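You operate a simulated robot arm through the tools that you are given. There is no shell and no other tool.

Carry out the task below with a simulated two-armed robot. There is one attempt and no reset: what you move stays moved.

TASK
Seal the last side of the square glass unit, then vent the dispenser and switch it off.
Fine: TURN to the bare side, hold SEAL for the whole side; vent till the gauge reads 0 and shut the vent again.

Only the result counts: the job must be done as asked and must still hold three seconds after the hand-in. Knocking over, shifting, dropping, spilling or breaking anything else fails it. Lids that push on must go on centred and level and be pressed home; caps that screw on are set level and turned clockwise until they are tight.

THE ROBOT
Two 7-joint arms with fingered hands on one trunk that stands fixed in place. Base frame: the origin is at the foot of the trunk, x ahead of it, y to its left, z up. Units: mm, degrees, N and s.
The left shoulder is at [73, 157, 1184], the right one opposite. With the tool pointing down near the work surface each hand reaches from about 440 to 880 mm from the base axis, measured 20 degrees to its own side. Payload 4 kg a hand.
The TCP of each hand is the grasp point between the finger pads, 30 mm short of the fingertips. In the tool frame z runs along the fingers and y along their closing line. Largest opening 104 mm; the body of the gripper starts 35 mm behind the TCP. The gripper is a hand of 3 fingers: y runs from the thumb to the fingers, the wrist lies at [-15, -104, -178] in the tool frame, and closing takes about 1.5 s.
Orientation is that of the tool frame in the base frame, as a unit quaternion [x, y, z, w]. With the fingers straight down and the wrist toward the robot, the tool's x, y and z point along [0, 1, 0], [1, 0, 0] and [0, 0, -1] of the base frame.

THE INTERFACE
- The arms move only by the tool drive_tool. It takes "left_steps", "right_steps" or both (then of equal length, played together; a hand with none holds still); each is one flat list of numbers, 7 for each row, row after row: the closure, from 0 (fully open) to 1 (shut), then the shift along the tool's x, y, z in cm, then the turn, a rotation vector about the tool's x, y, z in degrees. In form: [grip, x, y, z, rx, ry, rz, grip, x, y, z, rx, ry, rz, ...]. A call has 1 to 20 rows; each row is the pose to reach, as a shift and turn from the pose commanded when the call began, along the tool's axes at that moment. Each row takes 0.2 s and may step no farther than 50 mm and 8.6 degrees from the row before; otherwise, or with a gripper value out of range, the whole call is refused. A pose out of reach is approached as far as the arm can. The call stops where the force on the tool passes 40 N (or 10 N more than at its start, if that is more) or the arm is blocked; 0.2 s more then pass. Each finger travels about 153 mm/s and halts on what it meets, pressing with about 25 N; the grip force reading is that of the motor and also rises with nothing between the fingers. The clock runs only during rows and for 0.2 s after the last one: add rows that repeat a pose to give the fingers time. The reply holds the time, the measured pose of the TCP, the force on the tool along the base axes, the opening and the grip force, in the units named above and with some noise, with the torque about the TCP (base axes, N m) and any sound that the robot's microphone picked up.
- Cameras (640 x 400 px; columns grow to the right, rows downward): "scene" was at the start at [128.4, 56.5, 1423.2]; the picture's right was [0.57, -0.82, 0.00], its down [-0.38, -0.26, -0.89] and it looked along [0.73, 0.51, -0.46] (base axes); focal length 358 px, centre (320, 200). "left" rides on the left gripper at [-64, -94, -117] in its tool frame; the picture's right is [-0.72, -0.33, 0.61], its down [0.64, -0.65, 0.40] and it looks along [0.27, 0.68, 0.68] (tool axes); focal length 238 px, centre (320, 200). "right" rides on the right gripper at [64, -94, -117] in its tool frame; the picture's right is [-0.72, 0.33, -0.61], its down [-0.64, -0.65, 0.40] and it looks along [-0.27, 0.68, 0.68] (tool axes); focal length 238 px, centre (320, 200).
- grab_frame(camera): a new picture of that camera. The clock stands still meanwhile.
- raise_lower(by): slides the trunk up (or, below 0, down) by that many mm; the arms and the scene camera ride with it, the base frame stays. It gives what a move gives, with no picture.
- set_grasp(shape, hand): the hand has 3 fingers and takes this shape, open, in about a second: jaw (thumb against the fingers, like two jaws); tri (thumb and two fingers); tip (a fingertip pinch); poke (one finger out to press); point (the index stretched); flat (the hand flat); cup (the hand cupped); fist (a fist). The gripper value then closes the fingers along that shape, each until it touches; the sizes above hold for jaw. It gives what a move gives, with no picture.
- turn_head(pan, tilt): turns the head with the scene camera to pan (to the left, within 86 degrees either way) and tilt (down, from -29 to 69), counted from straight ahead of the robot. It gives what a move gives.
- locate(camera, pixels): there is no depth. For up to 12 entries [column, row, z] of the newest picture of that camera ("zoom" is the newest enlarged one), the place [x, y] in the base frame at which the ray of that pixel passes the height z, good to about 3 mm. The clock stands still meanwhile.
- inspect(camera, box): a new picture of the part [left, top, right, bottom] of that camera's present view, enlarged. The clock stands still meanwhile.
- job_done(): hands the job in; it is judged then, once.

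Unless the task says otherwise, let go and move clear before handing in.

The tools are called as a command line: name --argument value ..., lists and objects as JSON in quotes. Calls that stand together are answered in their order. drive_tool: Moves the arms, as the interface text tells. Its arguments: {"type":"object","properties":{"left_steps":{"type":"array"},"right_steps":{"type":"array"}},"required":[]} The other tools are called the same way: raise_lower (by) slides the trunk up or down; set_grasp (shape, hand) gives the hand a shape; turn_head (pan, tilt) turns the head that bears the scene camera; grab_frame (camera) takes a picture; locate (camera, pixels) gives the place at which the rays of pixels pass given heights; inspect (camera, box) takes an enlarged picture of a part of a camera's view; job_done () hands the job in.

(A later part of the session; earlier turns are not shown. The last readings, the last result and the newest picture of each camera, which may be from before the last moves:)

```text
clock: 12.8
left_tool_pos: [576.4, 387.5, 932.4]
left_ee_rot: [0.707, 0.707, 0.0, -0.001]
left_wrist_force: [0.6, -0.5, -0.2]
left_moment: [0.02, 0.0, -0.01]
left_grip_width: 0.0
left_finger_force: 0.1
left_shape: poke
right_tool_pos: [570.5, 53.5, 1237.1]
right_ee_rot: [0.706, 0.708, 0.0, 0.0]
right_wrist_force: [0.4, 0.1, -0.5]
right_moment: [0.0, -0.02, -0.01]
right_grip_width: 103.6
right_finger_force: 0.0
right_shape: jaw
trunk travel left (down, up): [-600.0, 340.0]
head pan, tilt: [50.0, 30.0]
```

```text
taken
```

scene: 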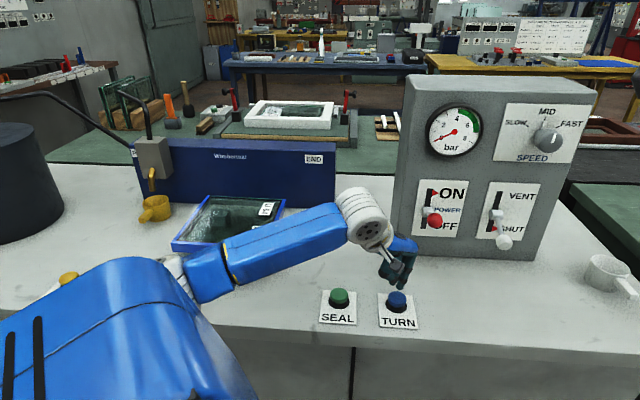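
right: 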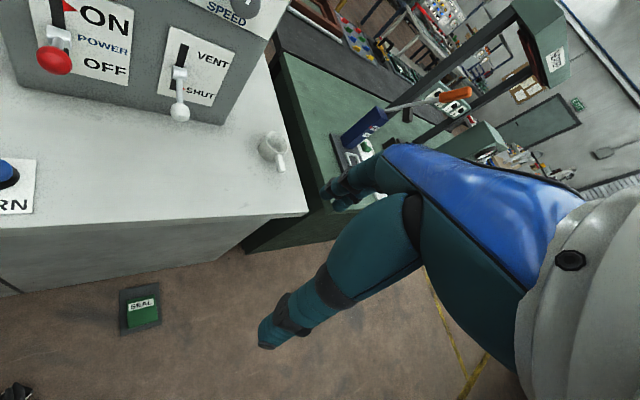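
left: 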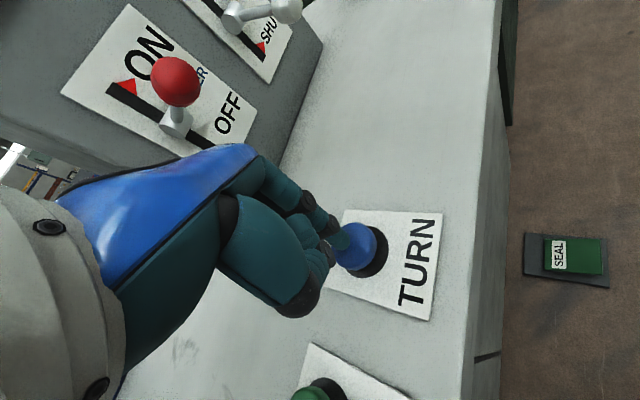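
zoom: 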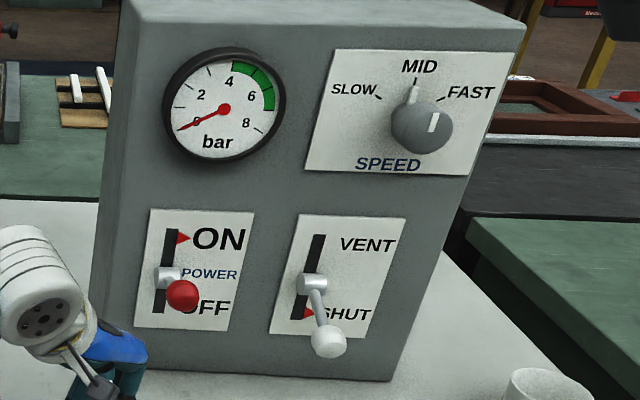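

The nozzle path along the beam lies over 300 mm from my forearm, so it is clear. I'll move the fingertip to hover over SEAL.

drive_tool --left_steps '[0, 2.0, -2.0, -0.5, 0, 0, 0, 0, 4.0, -4.0, -0.5, 0, 0, 0, 0, 6.0, -6.1, -0.5, 0, 0, 0, 0, 7.95, -8.1, 0, 0, 0, 0, 0, 7.95, -8.1, 0.8, 0, 0, 0]'

grab_frame --camera "left"

grab_frame --camera "scene"

```text
clock: 14.0
left_tool_pos: [494.7, 468.2, 924.4]
left_ee_rot: [0.707, 0.707, 0.0, 0.0]
left_wrist_force: [-0.8, -0.4, 0.2]
left_moment: [0.01, 0.0, -0.01]
left_grip_width: 0.1
left_finger_force: 0.1
left_shape: poke
right_tool_pos: [572.2, 53.0, 1239.6]
right_ee_rot: [0.707, 0.707, 0.0, 0.001]
right_wrist_force: [0.2, 1.1, 0.1]
right_moment: [-0.03, 0.01, -0.02]
right_grip_width: 103.9
right_finger_force: 0.1
right_shape: jaw
trunk travel left (down, up): [-600.0, 340.0]
head pan, tilt: [50.0, 30.0]
```

```text
taken
```

left: 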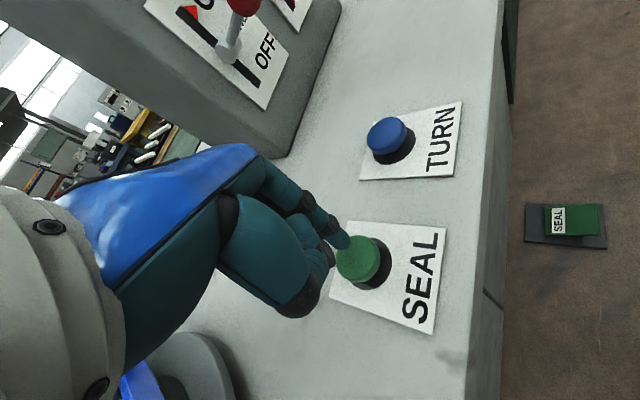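

```text
taken
```

scene: 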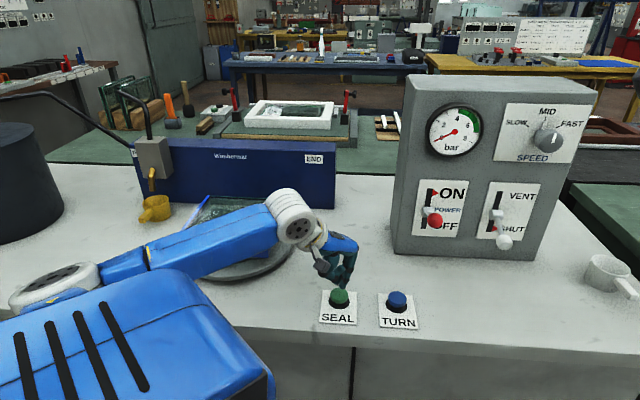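

The fingertip (343,240) is about 8 mm off SEAL's centre (360,259); I'll correct that. I also want to know how high the elbow (scene 60,280) is above the PURGE button.

locate --camera "scene" --pixels '[[65, 278, 950], [65, 278, 1000], [65, 278, 1050], [65, 278, 1100], [65, 278, 1150], [145, 258, 1050], [145, 258, 1100]]'

drive_tool --left_steps '[0, 0.5, -0.5, 0.8, 0, 0, 0]'

inspect --camera "scene" --box '[0, 120, 360, 345]'

inspect --camera "left" --box '[280, 180, 440, 340]'

```text
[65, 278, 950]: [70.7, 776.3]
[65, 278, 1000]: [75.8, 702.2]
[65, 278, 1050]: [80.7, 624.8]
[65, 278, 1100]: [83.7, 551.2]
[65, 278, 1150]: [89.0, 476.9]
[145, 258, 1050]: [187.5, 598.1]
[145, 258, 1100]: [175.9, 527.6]
```

```text
clock: 14.4
left_tool_pos: [490.2, 473.2, 916.1]
left_ee_rot: [0.707, 0.707, 0.0, 0.0]
left_wrist_force: [-0.3, -0.1, 0.0]
left_moment: [0.0, 0.06, 0.02]
left_grip_width: 0.2
left_finger_force: 0.0
left_shape: poke
right_tool_pos: [568.9, 53.9, 1239.4]
right_ee_rot: [0.706, 0.708, 0.0, 0.0]
right_wrist_force: [-0.2, 0.7, -0.1]
right_moment: [0.0, -0.02, -0.01]
right_grip_width: 103.7
right_finger_force: 0.0
right_shape: jaw
trunk travel left (down, up): [-600.0, 340.0]
head pan, tilt: [50.0, 30.0]
```

```text
1.78 times, centred on (180, 232) of scene
```

zoom: 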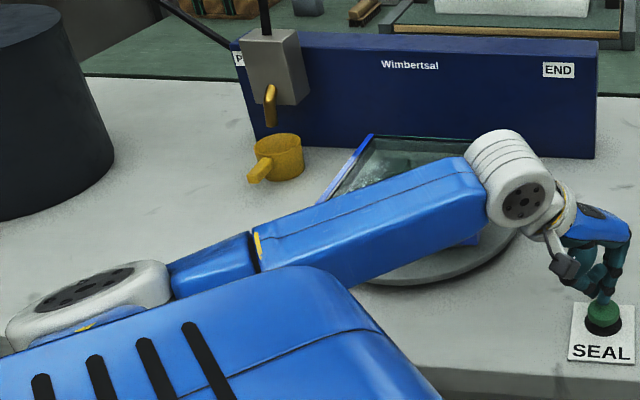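

```text
2.50 times, centred on (360, 260) of left
```

zoom: 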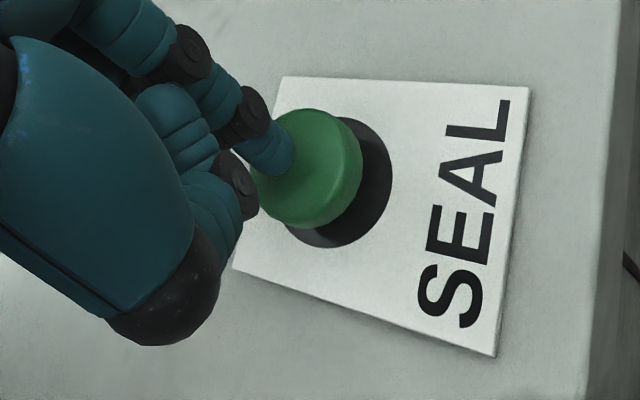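

The fingertip is now over the SEAL cap just as it was for TURN (offset ~12,8 px), and the elbow is over 200 mm above the PURGE button. I'll press SEAL and hold, then look at the gauge and carriage.

drive_tool --left_steps '[0, 0, 0, 0.6, 0, 0, 0, 0, 0, 0, 1.1, 0, 0, 0, 0, 0, 0, 1.5, 0, 0, 0]'

grab_frame --camera "scene"

inspect --camera "scene" --box '[400, 80, 600, 270]'

inspect --camera "scene" --box '[110, 120, 370, 340]'

```text
clock: 15.2
left_tool_pos: [490.5, 472.0, 901.6]
left_ee_rot: [0.708, 0.707, 0.002, 0.0]
left_wrist_force: [1.6, 2.1, 6.3]
left_moment: [0.11, -0.01, -0.03]
left_grip_width: 0.1
left_finger_force: 0.0
left_shape: poke
right_tool_pos: [570.5, 52.6, 1238.2]
right_ee_rot: [0.707, 0.708, 0.001, 0.0]
right_wrist_force: [-0.3, 0.3, 0.1]
right_moment: [0.0, 0.01, 0.0]
right_grip_width: 103.5
right_finger_force: 0.1
right_shape: jaw
trunk travel left (down, up): [-600.0, 340.0]
head pan, tilt: [50.0, 30.0]
heard: click
```

```text
taken
```

scene: 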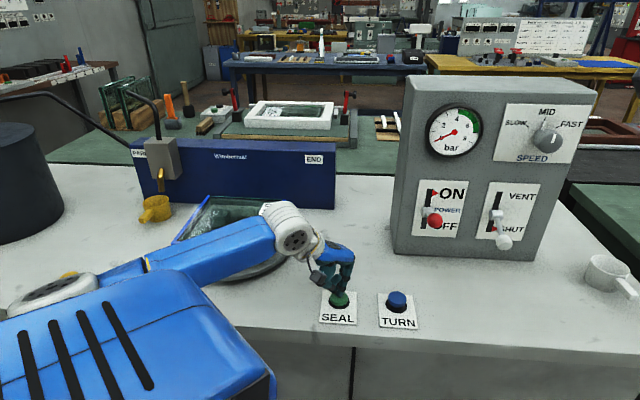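

```text
2.11 times, centred on (500, 175) of scene
```

zoom: 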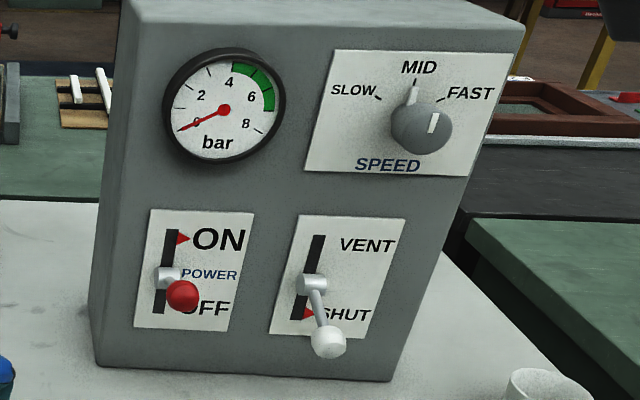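

```text
1.82 times, centred on (240, 230) of scene
```

zoom: 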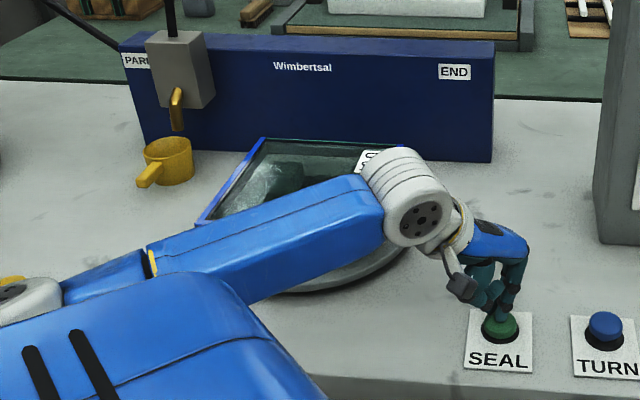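

The carriage has just left PARK (nozzle now at scene 161,187), still well short of the glass edge (~205). The gauge still shows 0; I'll keep holding briefly and check whether the pressure builds before it reaches the glass.

drive_tool --left_steps '[0, 0, 0, 0, 0, 0, 0]'

inspect --camera "scene" --box '[400, 80, 600, 270]'

inspect --camera "scene" --box '[110, 120, 370, 340]'

```text
clock: 15.6
left_tool_pos: [490.2, 472.1, 901.2]
left_ee_rot: [0.707, 0.708, 0.002, 0.001]
left_wrist_force: [2.4, 1.6, 8.1]
left_moment: [0.2, -0.05, -0.04]
left_grip_width: 0.0
left_finger_force: 0.1
left_shape: poke
right_tool_pos: [570.4, 52.3, 1238.0]
right_ee_rot: [0.707, 0.707, 0.0, 0.0]
right_wrist_force: [-0.5, 0.4, 0.1]
right_moment: [-0.03, -0.02, -0.02]
right_grip_width: 103.8
right_finger_force: 0.1
right_shape: jaw
trunk travel left (down, up): [-600.0, 340.0]
head pan, tilt: [50.0, 30.0]
```

```text
2.11 times, centred on (500, 175) of scene
```

zoom: 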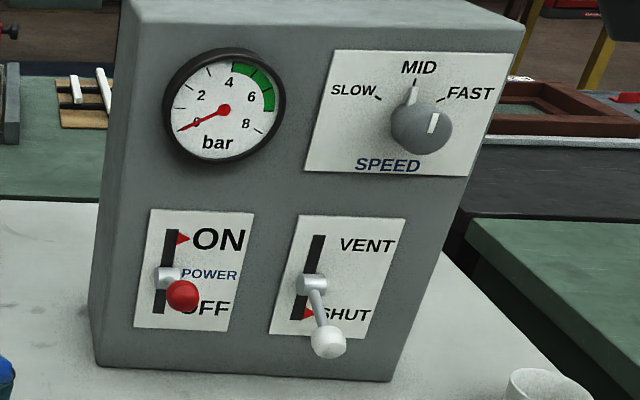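

```text
1.82 times, centred on (240, 230) of scene
```

zoom: 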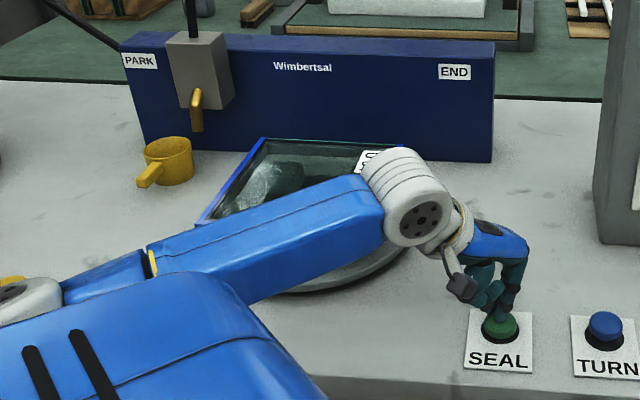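

The carriage advances about 11 px per 0.4 s (nozzle now ~172,188) with SEAL held at about 8 N. The task's steps call for one uninterrupted hold, so I'll keep holding and watch as the nozzle comes onto the glass.

drive_tool --left_steps '[0, 0, 0, 0, 0, 0, 0, 0, 0, 0, 0, 0, 0, 0, 0, 0, 0, 0, 0, 0, 0]'

inspect --camera "scene" --box '[400, 80, 600, 270]'

inspect --camera "scene" --box '[130, 120, 330, 260]'

```text
clock: 16.4
left_tool_pos: [490.1, 472.1, 900.1]
left_ee_rot: [0.707, 0.707, 0.001, 0.0]
left_wrist_force: [3.2, 1.7, 10.4]
left_moment: [0.21, -0.08, -0.06]
left_grip_width: 0.0
left_finger_force: 0.0
left_shape: poke
right_tool_pos: [569.0, 52.4, 1238.0]
right_ee_rot: [0.707, 0.707, 0.0, 0.0]
right_wrist_force: [0.0, -1.1, -0.4]
right_moment: [-0.04, -0.04, 0.05]
right_grip_width: 103.7
right_finger_force: 0.2
right_shape: jaw
trunk travel left (down, up): [-600.0, 340.0]
head pan, tilt: [50.0, 30.0]
```

```text
2.11 times, centred on (500, 175) of scene
```

zoom: 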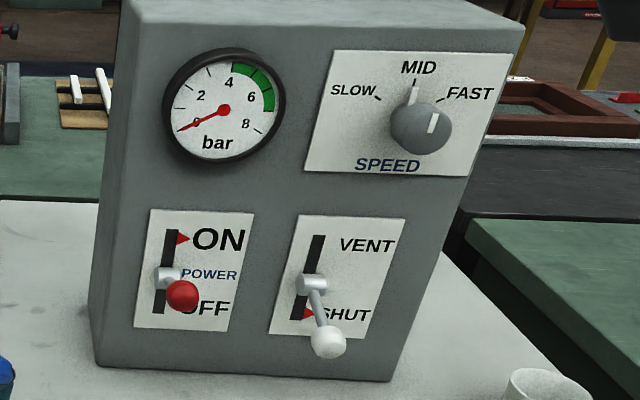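

```text
2.86 times, centred on (230, 190) of scene
```

zoom: 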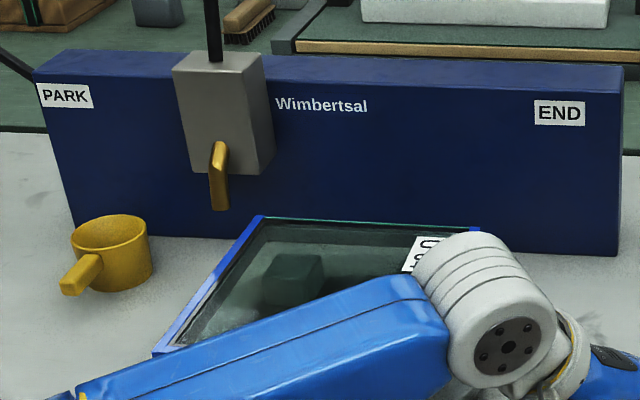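

The nozzle (zoom 220,210) is about to reach the glass corner (262,217); the gauge is still 0. A dry pass would leave the edge unchanged, so I'll hold on a little further and look for a bead at the start of the edge.

drive_tool --left_steps '[0, 0, 0, 0, 0, 0, 0, 0, 0, 0, 0, 0, 0, 0]'

inspect --camera "scene" --box '[180, 150, 300, 240]'

inspect --camera "scene" --box '[415, 95, 495, 165]'

```text
clock: 17.0
left_tool_pos: [489.1, 472.0, 901.0]
left_ee_rot: [0.707, 0.707, 0.002, 0.0]
left_wrist_force: [2.5, 2.3, 12.4]
left_moment: [0.19, -0.07, -0.01]
left_grip_width: 0.0
left_finger_force: 0.0
left_shape: poke
right_tool_pos: [569.0, 51.6, 1238.2]
right_ee_rot: [0.707, 0.707, 0.0, 0.0]
right_wrist_force: [-0.6, 0.0, -0.1]
right_moment: [0.0, -0.01, 0.02]
right_grip_width: 103.7
right_finger_force: 0.0
right_shape: jaw
trunk travel left (down, up): [-600.0, 340.0]
head pan, tilt: [50.0, 30.0]
```

```text
4.44 times, centred on (240, 195) of scene
```

zoom: 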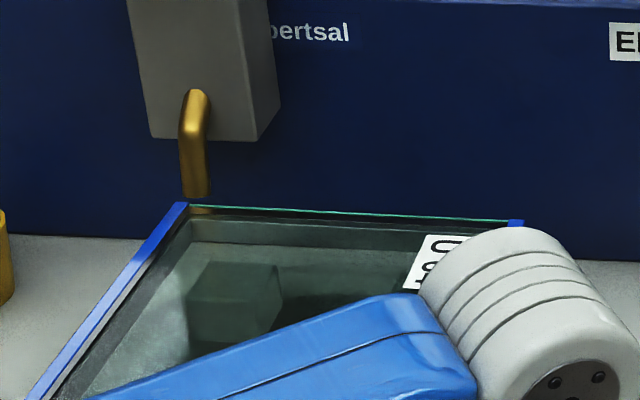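

```text
5.71 times, centred on (455, 130) of scene
```

zoom: 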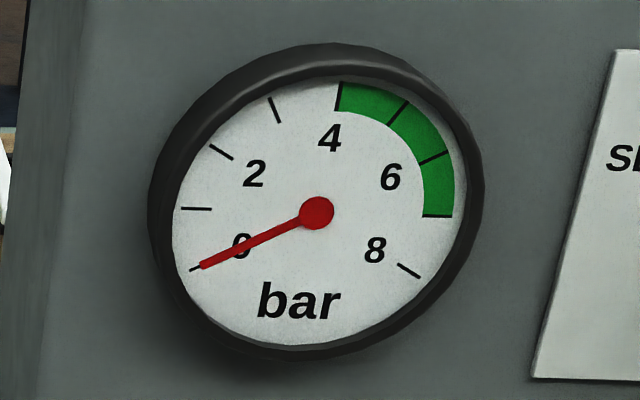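

The nozzle is exactly at the start of the bare edge (zoom 195,197). I'll hold 0.4 s more and look for sealant behind it.

drive_tool --left_steps '[0, 0, 0, 0, 0, 0, 0, 0, 0, 0, 0, 0, 0, 0]'

inspect --camera "scene" --box '[180, 150, 300, 240]'

inspect --camera "scene" --box '[415, 95, 495, 165]'

```text
clock: 17.6
left_tool_pos: [490.6, 472.6, 901.7]
left_ee_rot: [0.707, 0.707, 0.002, -0.001]
left_wrist_force: [3.3, 2.8, 11.9]
left_moment: [0.22, -0.13, -0.01]
left_grip_width: 0.1
left_finger_force: 0.0
left_shape: poke
right_tool_pos: [569.0, 52.7, 1238.7]
right_ee_rot: [0.707, 0.707, 0.0, 0.0]
right_wrist_force: [0.6, 0.0, 0.8]
right_moment: [0.01, -0.02, -0.02]
right_grip_width: 103.4
right_finger_force: 0.1
right_shape: jaw
trunk travel left (down, up): [-600.0, 340.0]
head pan, tilt: [50.0, 30.0]
```

```text
4.44 times, centred on (240, 195) of scene
```

zoom: 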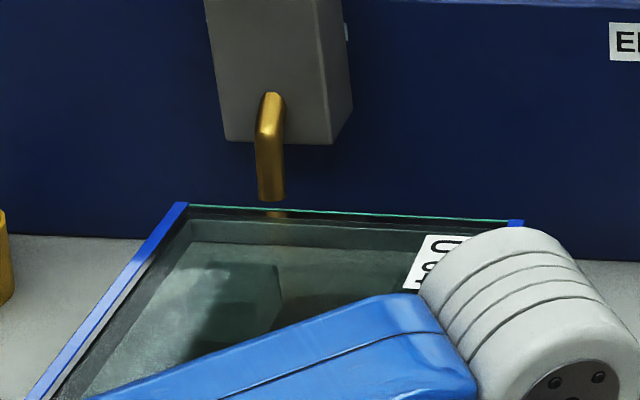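

```text
5.71 times, centred on (455, 130) of scene
```

zoom: 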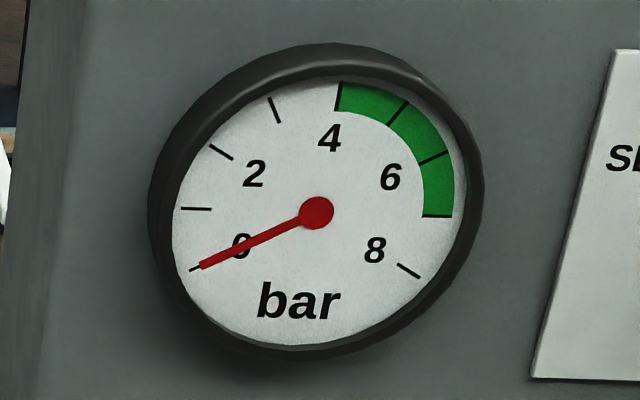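

I'll zoom strongly on the stretch of edge behind the nozzle to see whether any blue sealant is there.

inspect --camera "scene" --box '[214, 185, 262, 215]'

```text
13.33 times, centred on (238, 200) of scene
```

zoom: 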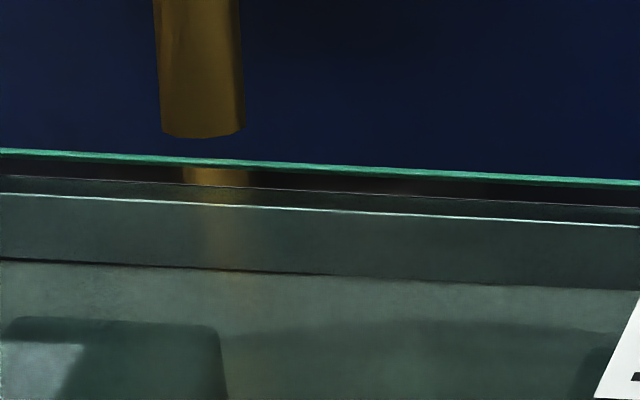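

inspect --camera "scene" --box '[196, 182, 244, 212]'

```text
13.33 times, centred on (220, 197) of scene
```

zoom: 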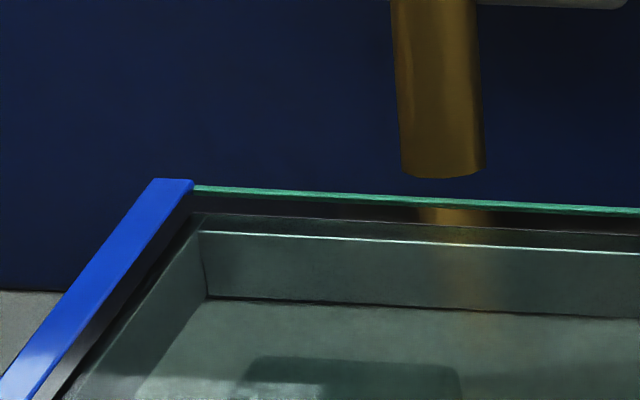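

The edge behind the nozzle (zoom 195–440, row 190) still looks bare so far. Releasing mid-side would break the hold, so I'll keep SEAL held through the travel and keep watching the edge and gauge.

drive_tool --left_steps '[0, 0, 0, 0, 0, 0, 0, 0, 0, 0, 0, 0, 0, 0, 0, 0, 0, 0, 0, 0, 0]'

inspect --camera "scene" --box '[180, 140, 340, 240]'

inspect --camera "scene" --box '[415, 95, 495, 165]'

inspect --camera "left" --box '[0, 240, 300, 400]'

```text
clock: 18.4
left_tool_pos: [490.0, 472.3, 900.1]
left_ee_rot: [0.707, 0.707, 0.001, 0.001]
left_wrist_force: [3.4, 1.5, 12.1]
left_moment: [0.21, -0.08, -0.05]
left_grip_width: 0.0
left_finger_force: 0.0
left_shape: poke
right_tool_pos: [569.2, 51.4, 1238.1]
right_ee_rot: [0.707, 0.707, 0.0, 0.0]
right_wrist_force: [-0.2, 0.0, 1.1]
right_moment: [0.03, 0.0, 0.0]
right_grip_width: 103.6
right_finger_force: 0.1
right_shape: jaw
trunk travel left (down, up): [-600.0, 340.0]
head pan, tilt: [50.0, 30.0]
```

```text
4.00 times, centred on (260, 190) of scene
```

zoom: 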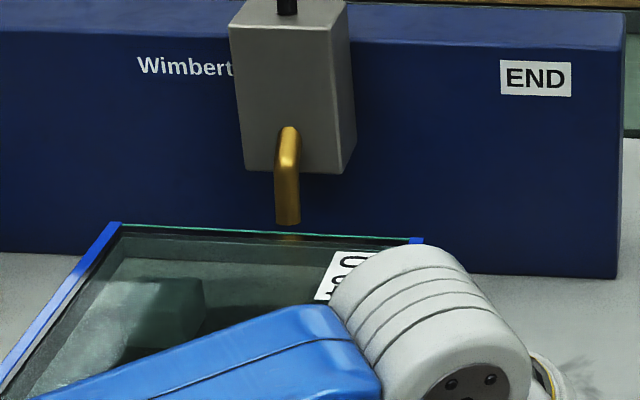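

```text
5.71 times, centred on (455, 130) of scene
```

zoom: 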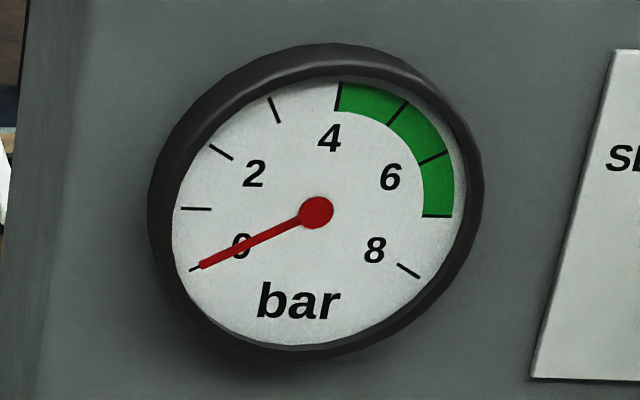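

```text
2.13 times, centred on (150, 320) of left
```

zoom: 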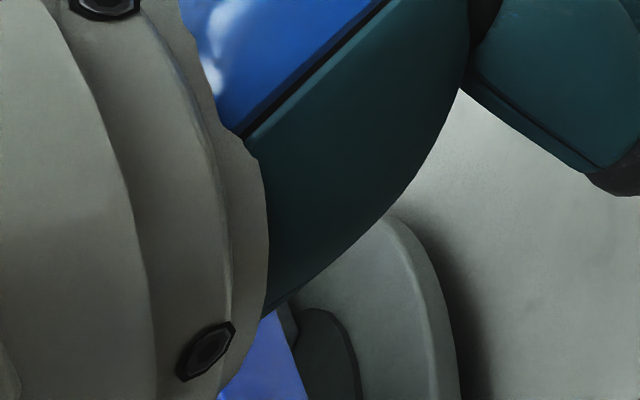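

The nozzle (zoom 288,222) is about halfway along the edge. Still no visible bead and gauge 0; I'll finish the travel with SEAL held.

drive_tool --left_steps '[0, 0, 0, 0, 0, 0, 0, 0, 0, 0, 0, 0, 0, 0, 0, 0, 0, 0, 0, 0, 0, 0, 0, 0, 0, 0, 0, 0, 0, 0, 0, 0, 0, 0, 0]'

inspect --camera "scene" --box '[180, 140, 340, 240]'

inspect --camera "scene" --box '[400, 80, 600, 270]'

```text
clock: 19.6
left_tool_pos: [490.5, 471.6, 901.1]
left_ee_rot: [0.707, 0.708, 0.001, 0.0]
left_wrist_force: [3.3, 1.7, 12.4]
left_moment: [0.2, -0.09, -0.02]
left_grip_width: 0.1
left_finger_force: 0.0
left_shape: poke
right_tool_pos: [569.3, 53.3, 1238.6]
right_ee_rot: [0.706, 0.708, 0.001, 0.0]
right_wrist_force: [-0.3, 0.0, 0.1]
right_moment: [0.0, -0.02, 0.01]
right_grip_width: 103.6
right_finger_force: 0.1
right_shape: jaw
trunk travel left (down, up): [-600.0, 340.0]
head pan, tilt: [50.0, 30.0]
```

```text
4.00 times, centred on (260, 190) of scene
```

zoom: 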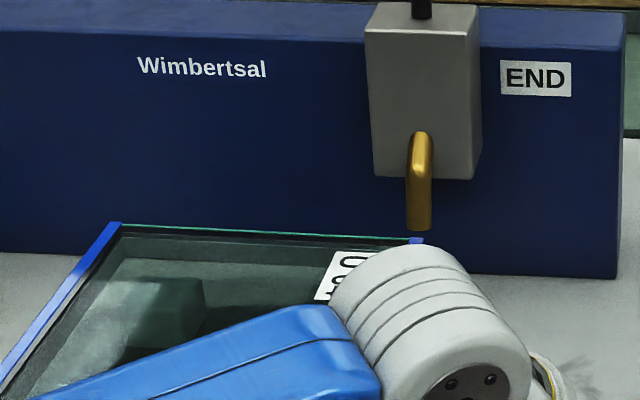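

```text
2.11 times, centred on (500, 175) of scene
```

zoom: 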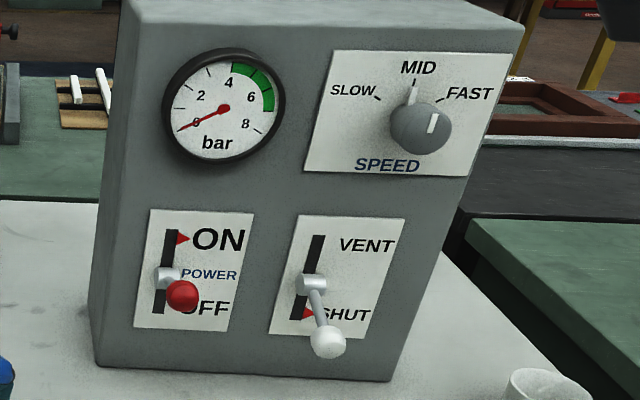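

The nozzle has reached the far end of the edge (zoom 418,230), and the edge still looks bare. I'll hold until the carriage reaches END, then check.

drive_tool --left_steps '[0, 0, 0, 0, 0, 0, 0, 0, 0, 0, 0, 0, 0, 0, 0, 0, 0, 0, 0, 0, 0, 0, 0, 0, 0, 0, 0, 0, 0, 0, 0, 0, 0, 0, 0]'

grab_frame --camera "scene"

inspect --camera "scene" --box '[180, 140, 340, 240]'

```text
clock: 20.8
left_tool_pos: [490.4, 471.6, 900.7]
left_ee_rot: [0.707, 0.707, 0.001, 0.0]
left_wrist_force: [3.6, 1.8, 11.3]
left_moment: [0.2, -0.08, -0.04]
left_grip_width: 0.0
left_finger_force: 0.0
left_shape: poke
right_tool_pos: [568.3, 52.2, 1238.6]
right_ee_rot: [0.707, 0.708, -0.001, -0.001]
right_wrist_force: [-0.1, -0.1, 0.2]
right_moment: [0.0, 0.01, 0.0]
right_grip_width: 103.6
right_finger_force: 0.0
right_shape: jaw
trunk travel left (down, up): [-600.0, 340.0]
head pan, tilt: [50.0, 30.0]
```

```text
taken
```

scene: 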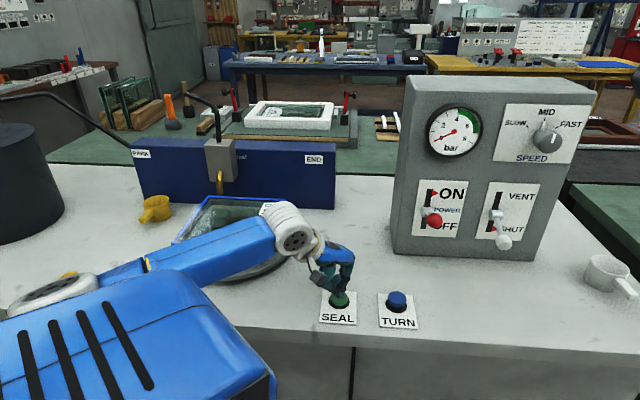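

```text
4.00 times, centred on (260, 190) of scene
```

zoom: 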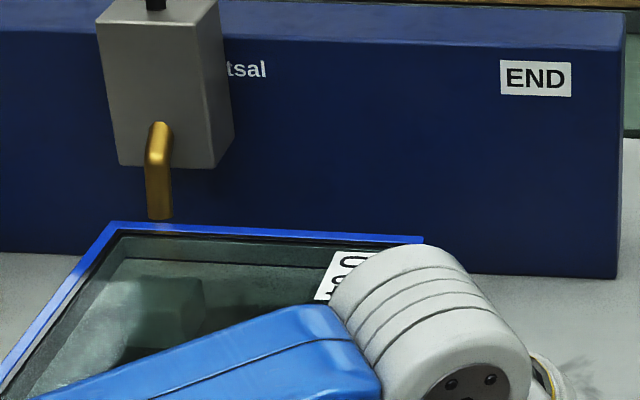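

The back edge is now solid blue (zoom 115–420, row 230) — the side is sealed — and the carriage is on its way back to PARK. I'll release SEAL now and lift clear.

drive_tool --left_steps '[0, 0, 0, -2.0, 0, 0, 0, 0, 0, 0, -5.0, 0, 0, 0, 0, 0, 0, -8.0, 0, 0, 0]'

grab_frame --camera "scene"

inspect --camera "scene" --box '[400, 80, 600, 270]'

inspect --camera "scene" --box '[110, 120, 340, 260]'

```text
clock: 21.6
left_tool_pos: [492.5, 470.3, 980.7]
left_ee_rot: [0.707, 0.708, 0.0, -0.001]
left_wrist_force: [-0.2, 0.9, 0.5]
left_moment: [0.01, 0.01, 0.02]
left_grip_width: 0.0
left_finger_force: 0.1
left_shape: poke
right_tool_pos: [570.0, 50.8, 1239.4]
right_ee_rot: [0.707, 0.707, 0.001, -0.001]
right_wrist_force: [0.5, 0.6, 0.2]
right_moment: [-0.02, 0.02, 0.01]
right_grip_width: 103.6
right_finger_force: 0.1
right_shape: jaw
trunk travel left (down, up): [-600.0, 340.0]
head pan, tilt: [50.0, 30.0]
```

```text
taken
```

scene: 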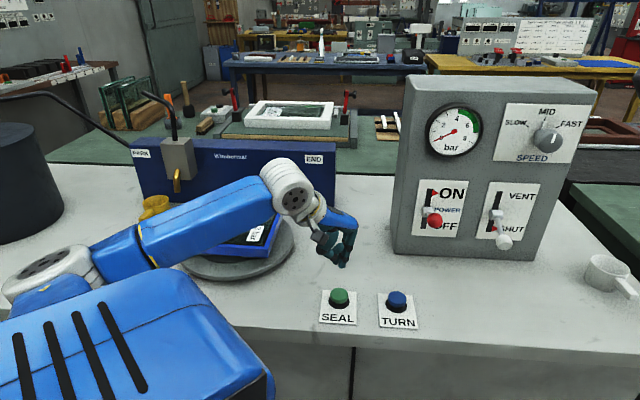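

```text
2.11 times, centred on (500, 175) of scene
```

zoom: 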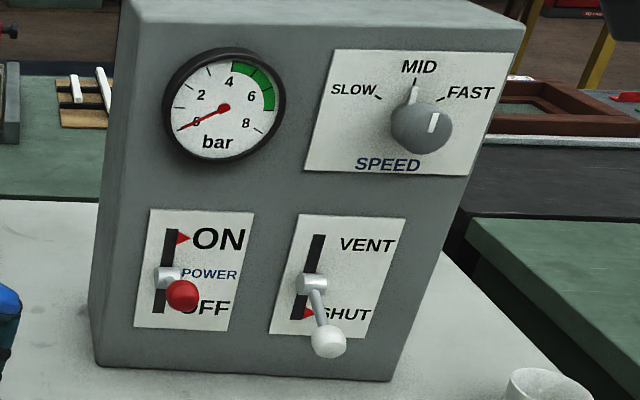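

```text
2.78 times, centred on (225, 190) of scene
```

zoom: 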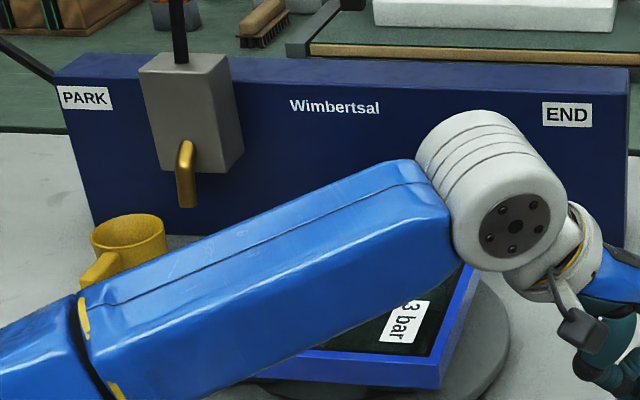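

The side is sealed and the head is nearly back at PARK; the gauge still shows 0. Next comes the vent: I'll locate the lever balls once more (scene 504,243 and 435,220), then switch the left hand to jaw to grip them.

locate --camera "scene" --pixels '[[504, 243, 960], [504, 243, 970], [504, 243, 980], [435, 220.5, 1000], [435, 220.5, 1010], [435, 220.5, 1020]]'

set_grasp --shape "jaw" --hand "left"

grab_frame --camera "left"

grab_frame --camera "scene"

```text
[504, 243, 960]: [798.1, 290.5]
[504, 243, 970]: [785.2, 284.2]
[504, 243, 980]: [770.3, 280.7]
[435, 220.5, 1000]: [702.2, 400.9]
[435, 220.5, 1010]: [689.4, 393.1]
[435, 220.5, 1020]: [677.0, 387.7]
```

```text
clock: 22.5
left_tool_pos: [492.0, 470.2, 977.9]
left_ee_rot: [0.707, 0.707, 0.0, 0.0]
left_wrist_force: [0.4, 0.1, 0.0]
left_moment: [0.02, 0.0, -0.04]
left_grip_width: 103.9
left_finger_force: 0.0
left_shape: jaw
right_tool_pos: [570.4, 52.7, 1237.8]
right_ee_rot: [0.706, 0.708, 0.0, 0.0]
right_wrist_force: [-0.7, 0.3, 0.6]
right_moment: [0.01, 0.03, 0.02]
right_grip_width: 103.7
right_finger_force: 0.1
right_shape: jaw
trunk travel left (down, up): [-600.0, 340.0]
head pan, tilt: [50.0, 30.0]
```

```text
taken
```

left: 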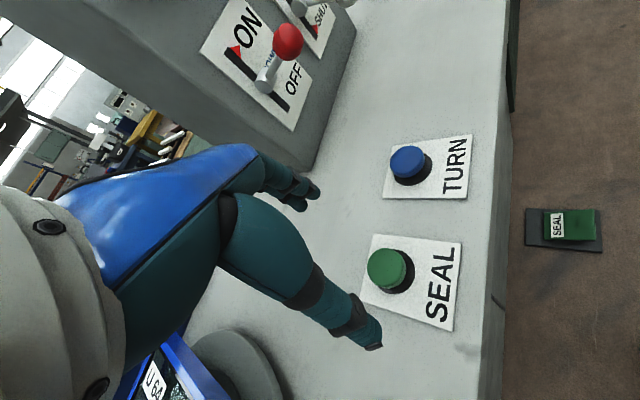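

```text
taken
```

scene: 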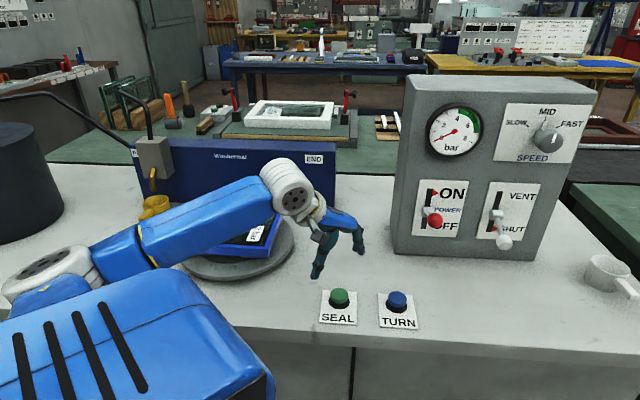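

The head is parked and the hand is in jaw shape. I'll retreat up and rotate the hand 63° so the fingers point forward-down toward the panel with the jaws closing parallel to it.

drive_tool --left_steps '[0, -1.7, 0.7, -1.1, -1.765, 4.26, 4.26, 0, -3.4, 1.4, -2.2, -3.53, 8.52, 8.52, 0, -5.1, 2.0, -3.4, -5.295, 12.78, 12.78, 0, -6.8, 2.7, -4.5, -7.06, 17.04, 17.04, 0, -8.5, 3.4, -5.6, -8.825, 21.3, 21.3, 0, -10.2, 4.1, -6.7, -10.59, 25.56, 25.56, 0, -11.9, 4.8, -7.8, -12.355, 29.82, 29.82, 0, -13.6, 5.4, -9.0, -14.12, 34.08, 34.08, 0, -15.3, 6.1, -10.1, -15.885, 38.34, 38.34, 0, -17.0, 6.8, -11.2, -17.65, 42.6, 42.6, 0, -17.0, 6.8, -11.2, -17.65, 42.6, 42.6]'

grab_frame --camera "scene"

grab_frame --camera "left"

```text
clock: 24.9
left_tool_pos: [557.4, 299.9, 1089.0]
left_ee_rot: [0.854, 0.353, 0.354, -0.146]
left_wrist_force: [0.2, 0.1, 0.4]
left_moment: [0.02, 0.0, 0.03]
left_grip_width: 103.9
left_finger_force: 0.1
left_shape: jaw
right_tool_pos: [569.8, 52.5, 1239.1]
right_ee_rot: [0.706, 0.708, 0.0, 0.0]
right_wrist_force: [0.7, -0.7, 0.1]
right_moment: [0.02, -0.01, 0.0]
right_grip_width: 103.6
right_finger_force: 0.1
right_shape: jaw
trunk travel left (down, up): [-600.0, 340.0]
head pan, tilt: [50.0, 30.0]
```

```text
taken
```

scene: 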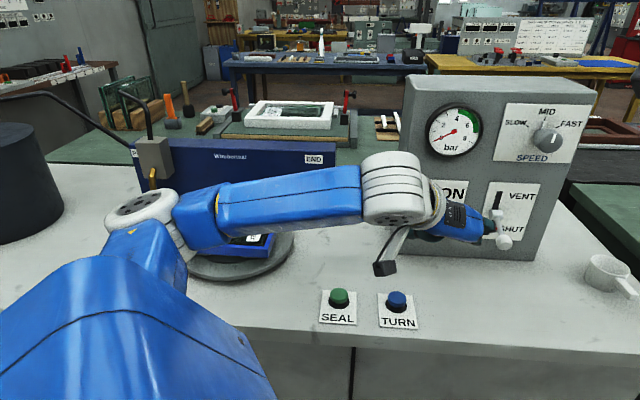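

```text
taken
```

left: 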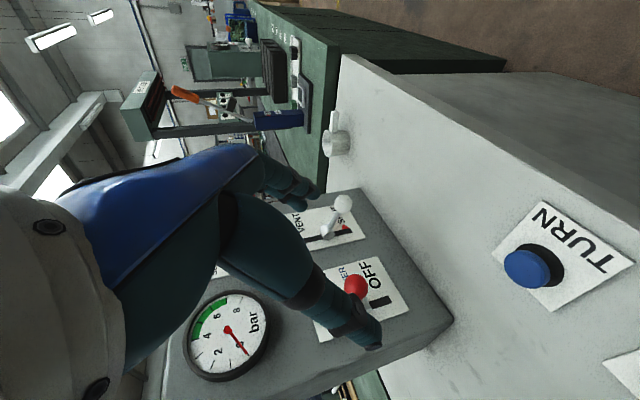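

Orientation is as intended. The vent ball is visible ahead (left 343,202). I'll move to a staging point about 100 mm back from it along the approach direction.

drive_tool --left_steps '[0, 1.2, 4.4, 0.5, 0, 0, 0, 0, 2.3, 8.8, 1.5, 0, 0, 0, 0, 2.35, 13.2, 3.5, 0, 0, 0, 0, 2.35, 17.46, 6.0, 0, 0, 0, 0, 2.35, 17.46, 8.5, 0, 0, 0, 0, 2.35, 17.46, 8.5, 0, 0, 0]'

grab_frame --camera "left"

grab_frame --camera "scene"

grab_frame --camera "right"

```text
clock: 26.3
left_tool_pos: [736.3, 235.1, 1050.2]
left_ee_rot: [0.853, 0.353, 0.354, -0.146]
left_wrist_force: [0.2, 0.1, 0.0]
left_moment: [0.0, 0.03, 0.0]
left_grip_width: 103.8
left_finger_force: 0.1
left_shape: jaw
right_tool_pos: [568.9, 54.1, 1239.6]
right_ee_rot: [0.707, 0.707, 0.001, 0.0]
right_wrist_force: [-0.8, 0.9, -0.7]
right_moment: [0.03, 0.0, 0.02]
right_grip_width: 103.6
right_finger_force: 0.0
right_shape: jaw
trunk travel left (down, up): [-600.0, 340.0]
head pan, tilt: [50.0, 30.0]
```

```text
taken
```

left: 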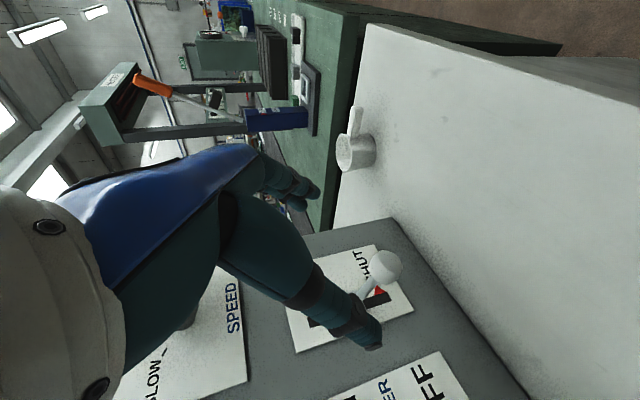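

```text
taken
```

scene: 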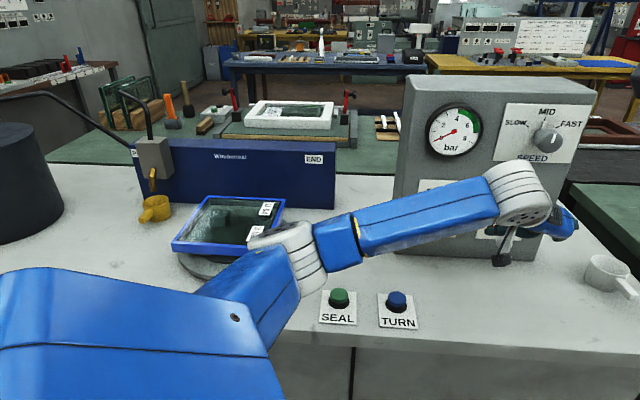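

```text
taken
```

right: 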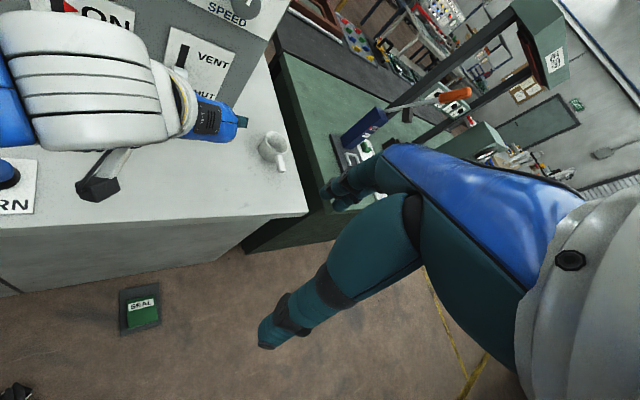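

The ball lies about 105 mm ahead along the fingers, within 5 mm of centre (left 384,265). Before advancing I'll check the elbow (scene 285,258) stays clear of the SEAL button.

locate --camera "scene" --pixels '[[290, 260, 950], [290, 260, 1000], [290, 260, 1050], [290, 260, 1100], [290, 260, 1150], [310, 285, 950], [310, 285, 1000], [310, 285, 1050]]'

inspect --camera "left" --box '[260, 180, 460, 360]'

```text
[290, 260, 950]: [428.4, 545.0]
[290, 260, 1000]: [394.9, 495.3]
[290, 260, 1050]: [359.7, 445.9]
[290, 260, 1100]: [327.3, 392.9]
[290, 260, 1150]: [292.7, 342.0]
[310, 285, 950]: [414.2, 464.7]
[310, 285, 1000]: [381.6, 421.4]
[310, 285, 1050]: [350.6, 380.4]
```

```text
2.22 times, centred on (360, 270) of left
```

zoom: 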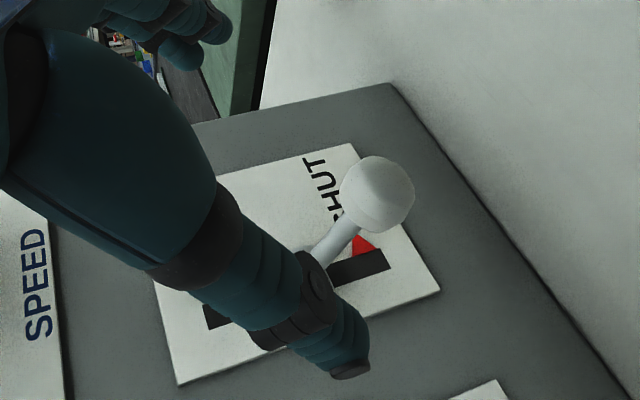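

The elbow is at about z≈1110, well clear. The ball (about 32 mm) sits at tool (-5, 2, 110) mm; I'll advance so it lies between the finger pads, jaws open.

drive_tool --left_steps '[0, -0.2, 0.1, 3.0, 0, 0, 0, 0, -0.4, 0.2, 6.0, 0, 0, 0, 0, -0.45, 0.2, 8.5, 0, 0, 0, 0, -0.45, 0.2, 10.5, 0, 0, 0, 0, -0.45, 0.2, 10.5, 0, 0, 0]'

grab_frame --camera "left"

inspect --camera "left" --box '[260, 160, 420, 360]'

```text
clock: 27.5
left_tool_pos: [783.7, 281.6, 970.1]
left_ee_rot: [0.854, 0.353, 0.354, -0.147]
left_wrist_force: [0.3, -0.2, -0.5]
left_moment: [-0.01, -0.02, 0.04]
left_grip_width: 104.1
left_finger_force: 0.1
left_shape: jaw
right_tool_pos: [568.8, 53.8, 1239.3]
right_ee_rot: [0.706, 0.708, 0.0, 0.0]
right_wrist_force: [-0.1, 0.1, 1.1]
right_moment: [0.02, 0.02, 0.04]
right_grip_width: 103.8
right_finger_force: 0.1
right_shape: jaw
trunk travel left (down, up): [-600.0, 340.0]
head pan, tilt: [50.0, 30.0]
```

```text
taken
```

left: 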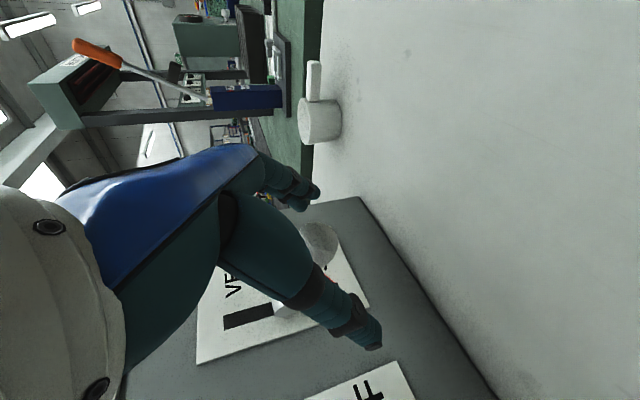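

```text
2.00 times, centred on (340, 260) of left
```

zoom: 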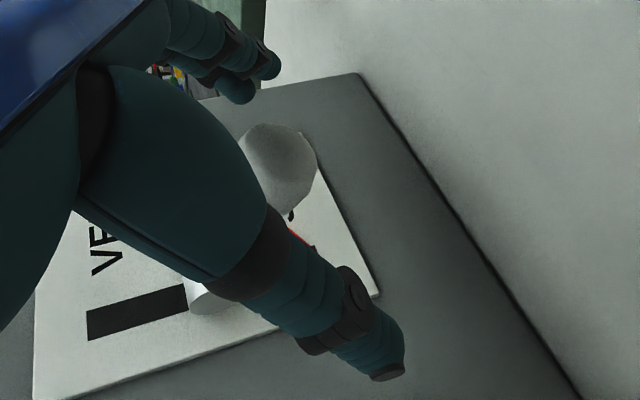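

The ball (left 320,244) lies about 9 mm ahead of the TCP and centred between the thumb and fingers. I'll advance 4 mm and close on it.

drive_tool --left_steps '[0.2, 0, 0, 0.4, 0, 0, 0, 0.4, 0, 0, 0.4, 0, 0, 0, 0.55, 0, 0, 0.4, 0, 0, 0, 0.65, 0, 0, 0.4, 0, 0, 0, 0.75, 0, 0, 0.4, 0, 0, 0, 0.85, 0, 0, 0.4, 0, 0, 0, 0.9, 0, 0, 0.4, 0, 0, 0, 0.9, 0, 0, 0.4, 0, 0, 0]'

grab_frame --camera "left"

inspect --camera "left" --box '[240, 160, 420, 340]'

```text
clock: 29.3
left_tool_pos: [787.4, 283.3, 967.9]
left_ee_rot: [0.853, 0.354, 0.354, -0.146]
left_wrist_force: [2.5, -0.5, -0.2]
left_moment: [0.02, -0.04, -0.05]
left_grip_width: 11.1
left_finger_force: 0.0
left_shape: jaw
right_tool_pos: [570.9, 52.3, 1238.6]
right_ee_rot: [0.706, 0.708, 0.0, 0.0]
right_wrist_force: [0.7, 0.5, 0.3]
right_moment: [0.02, -0.03, -0.03]
right_grip_width: 103.9
right_finger_force: 0.0
right_shape: jaw
trunk travel left (down, up): [-600.0, 340.0]
head pan, tilt: [50.0, 30.0]
```

```text
taken
```

left: 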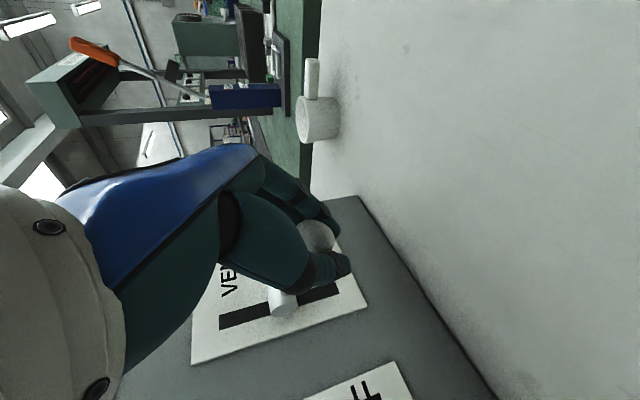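

```text
2.22 times, centred on (330, 250) of left
```

zoom: 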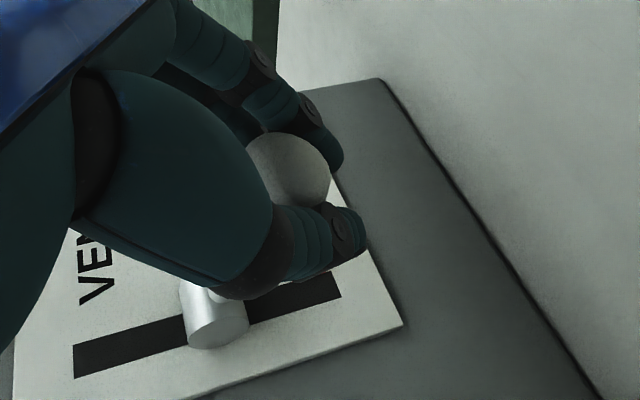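

The gripper reads 11 mm with no grip force although the ball (about 32 mm) appears between thumb and fingers, so the contact is unclear. I'll close fully and see whether it grips.

drive_tool --left_steps '[1, 0, 0, 0, 0, 0, 0, 1, 0, 0, 0, 0, 0, 0, 1, 0, 0, 0, 0, 0, 0]'

inspect --camera "left" --box '[240, 160, 420, 340]'

inspect --camera "scene" --box '[400, 80, 620, 290]'

```text
clock: 30.1
left_tool_pos: [786.4, 285.3, 968.3]
left_ee_rot: [0.853, 0.355, 0.354, -0.147]
left_wrist_force: [-4.6, 3.3, -1.7]
left_moment: [-0.03, 0.02, 0.03]
left_grip_width: 9.9
left_finger_force: 24.8
left_shape: jaw
right_tool_pos: [568.4, 53.6, 1239.2]
right_ee_rot: [0.707, 0.708, 0.0, 0.0]
right_wrist_force: [-0.2, 0.2, 0.1]
right_moment: [-0.01, 0.01, 0.01]
right_grip_width: 103.7
right_finger_force: 0.0
right_shape: jaw
trunk travel left (down, up): [-600.0, 340.0]
head pan, tilt: [50.0, 30.0]
```

```text
2.22 times, centred on (330, 250) of left
```

zoom: 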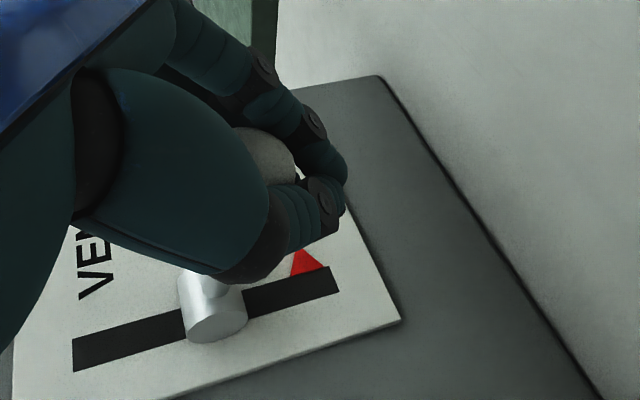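

```text
1.90 times, centred on (510, 185) of scene
```

zoom: 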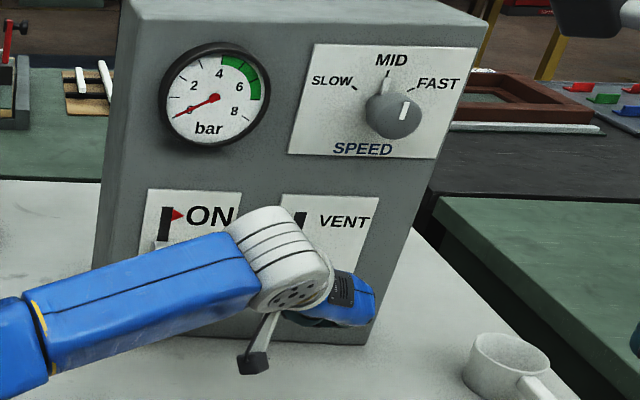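

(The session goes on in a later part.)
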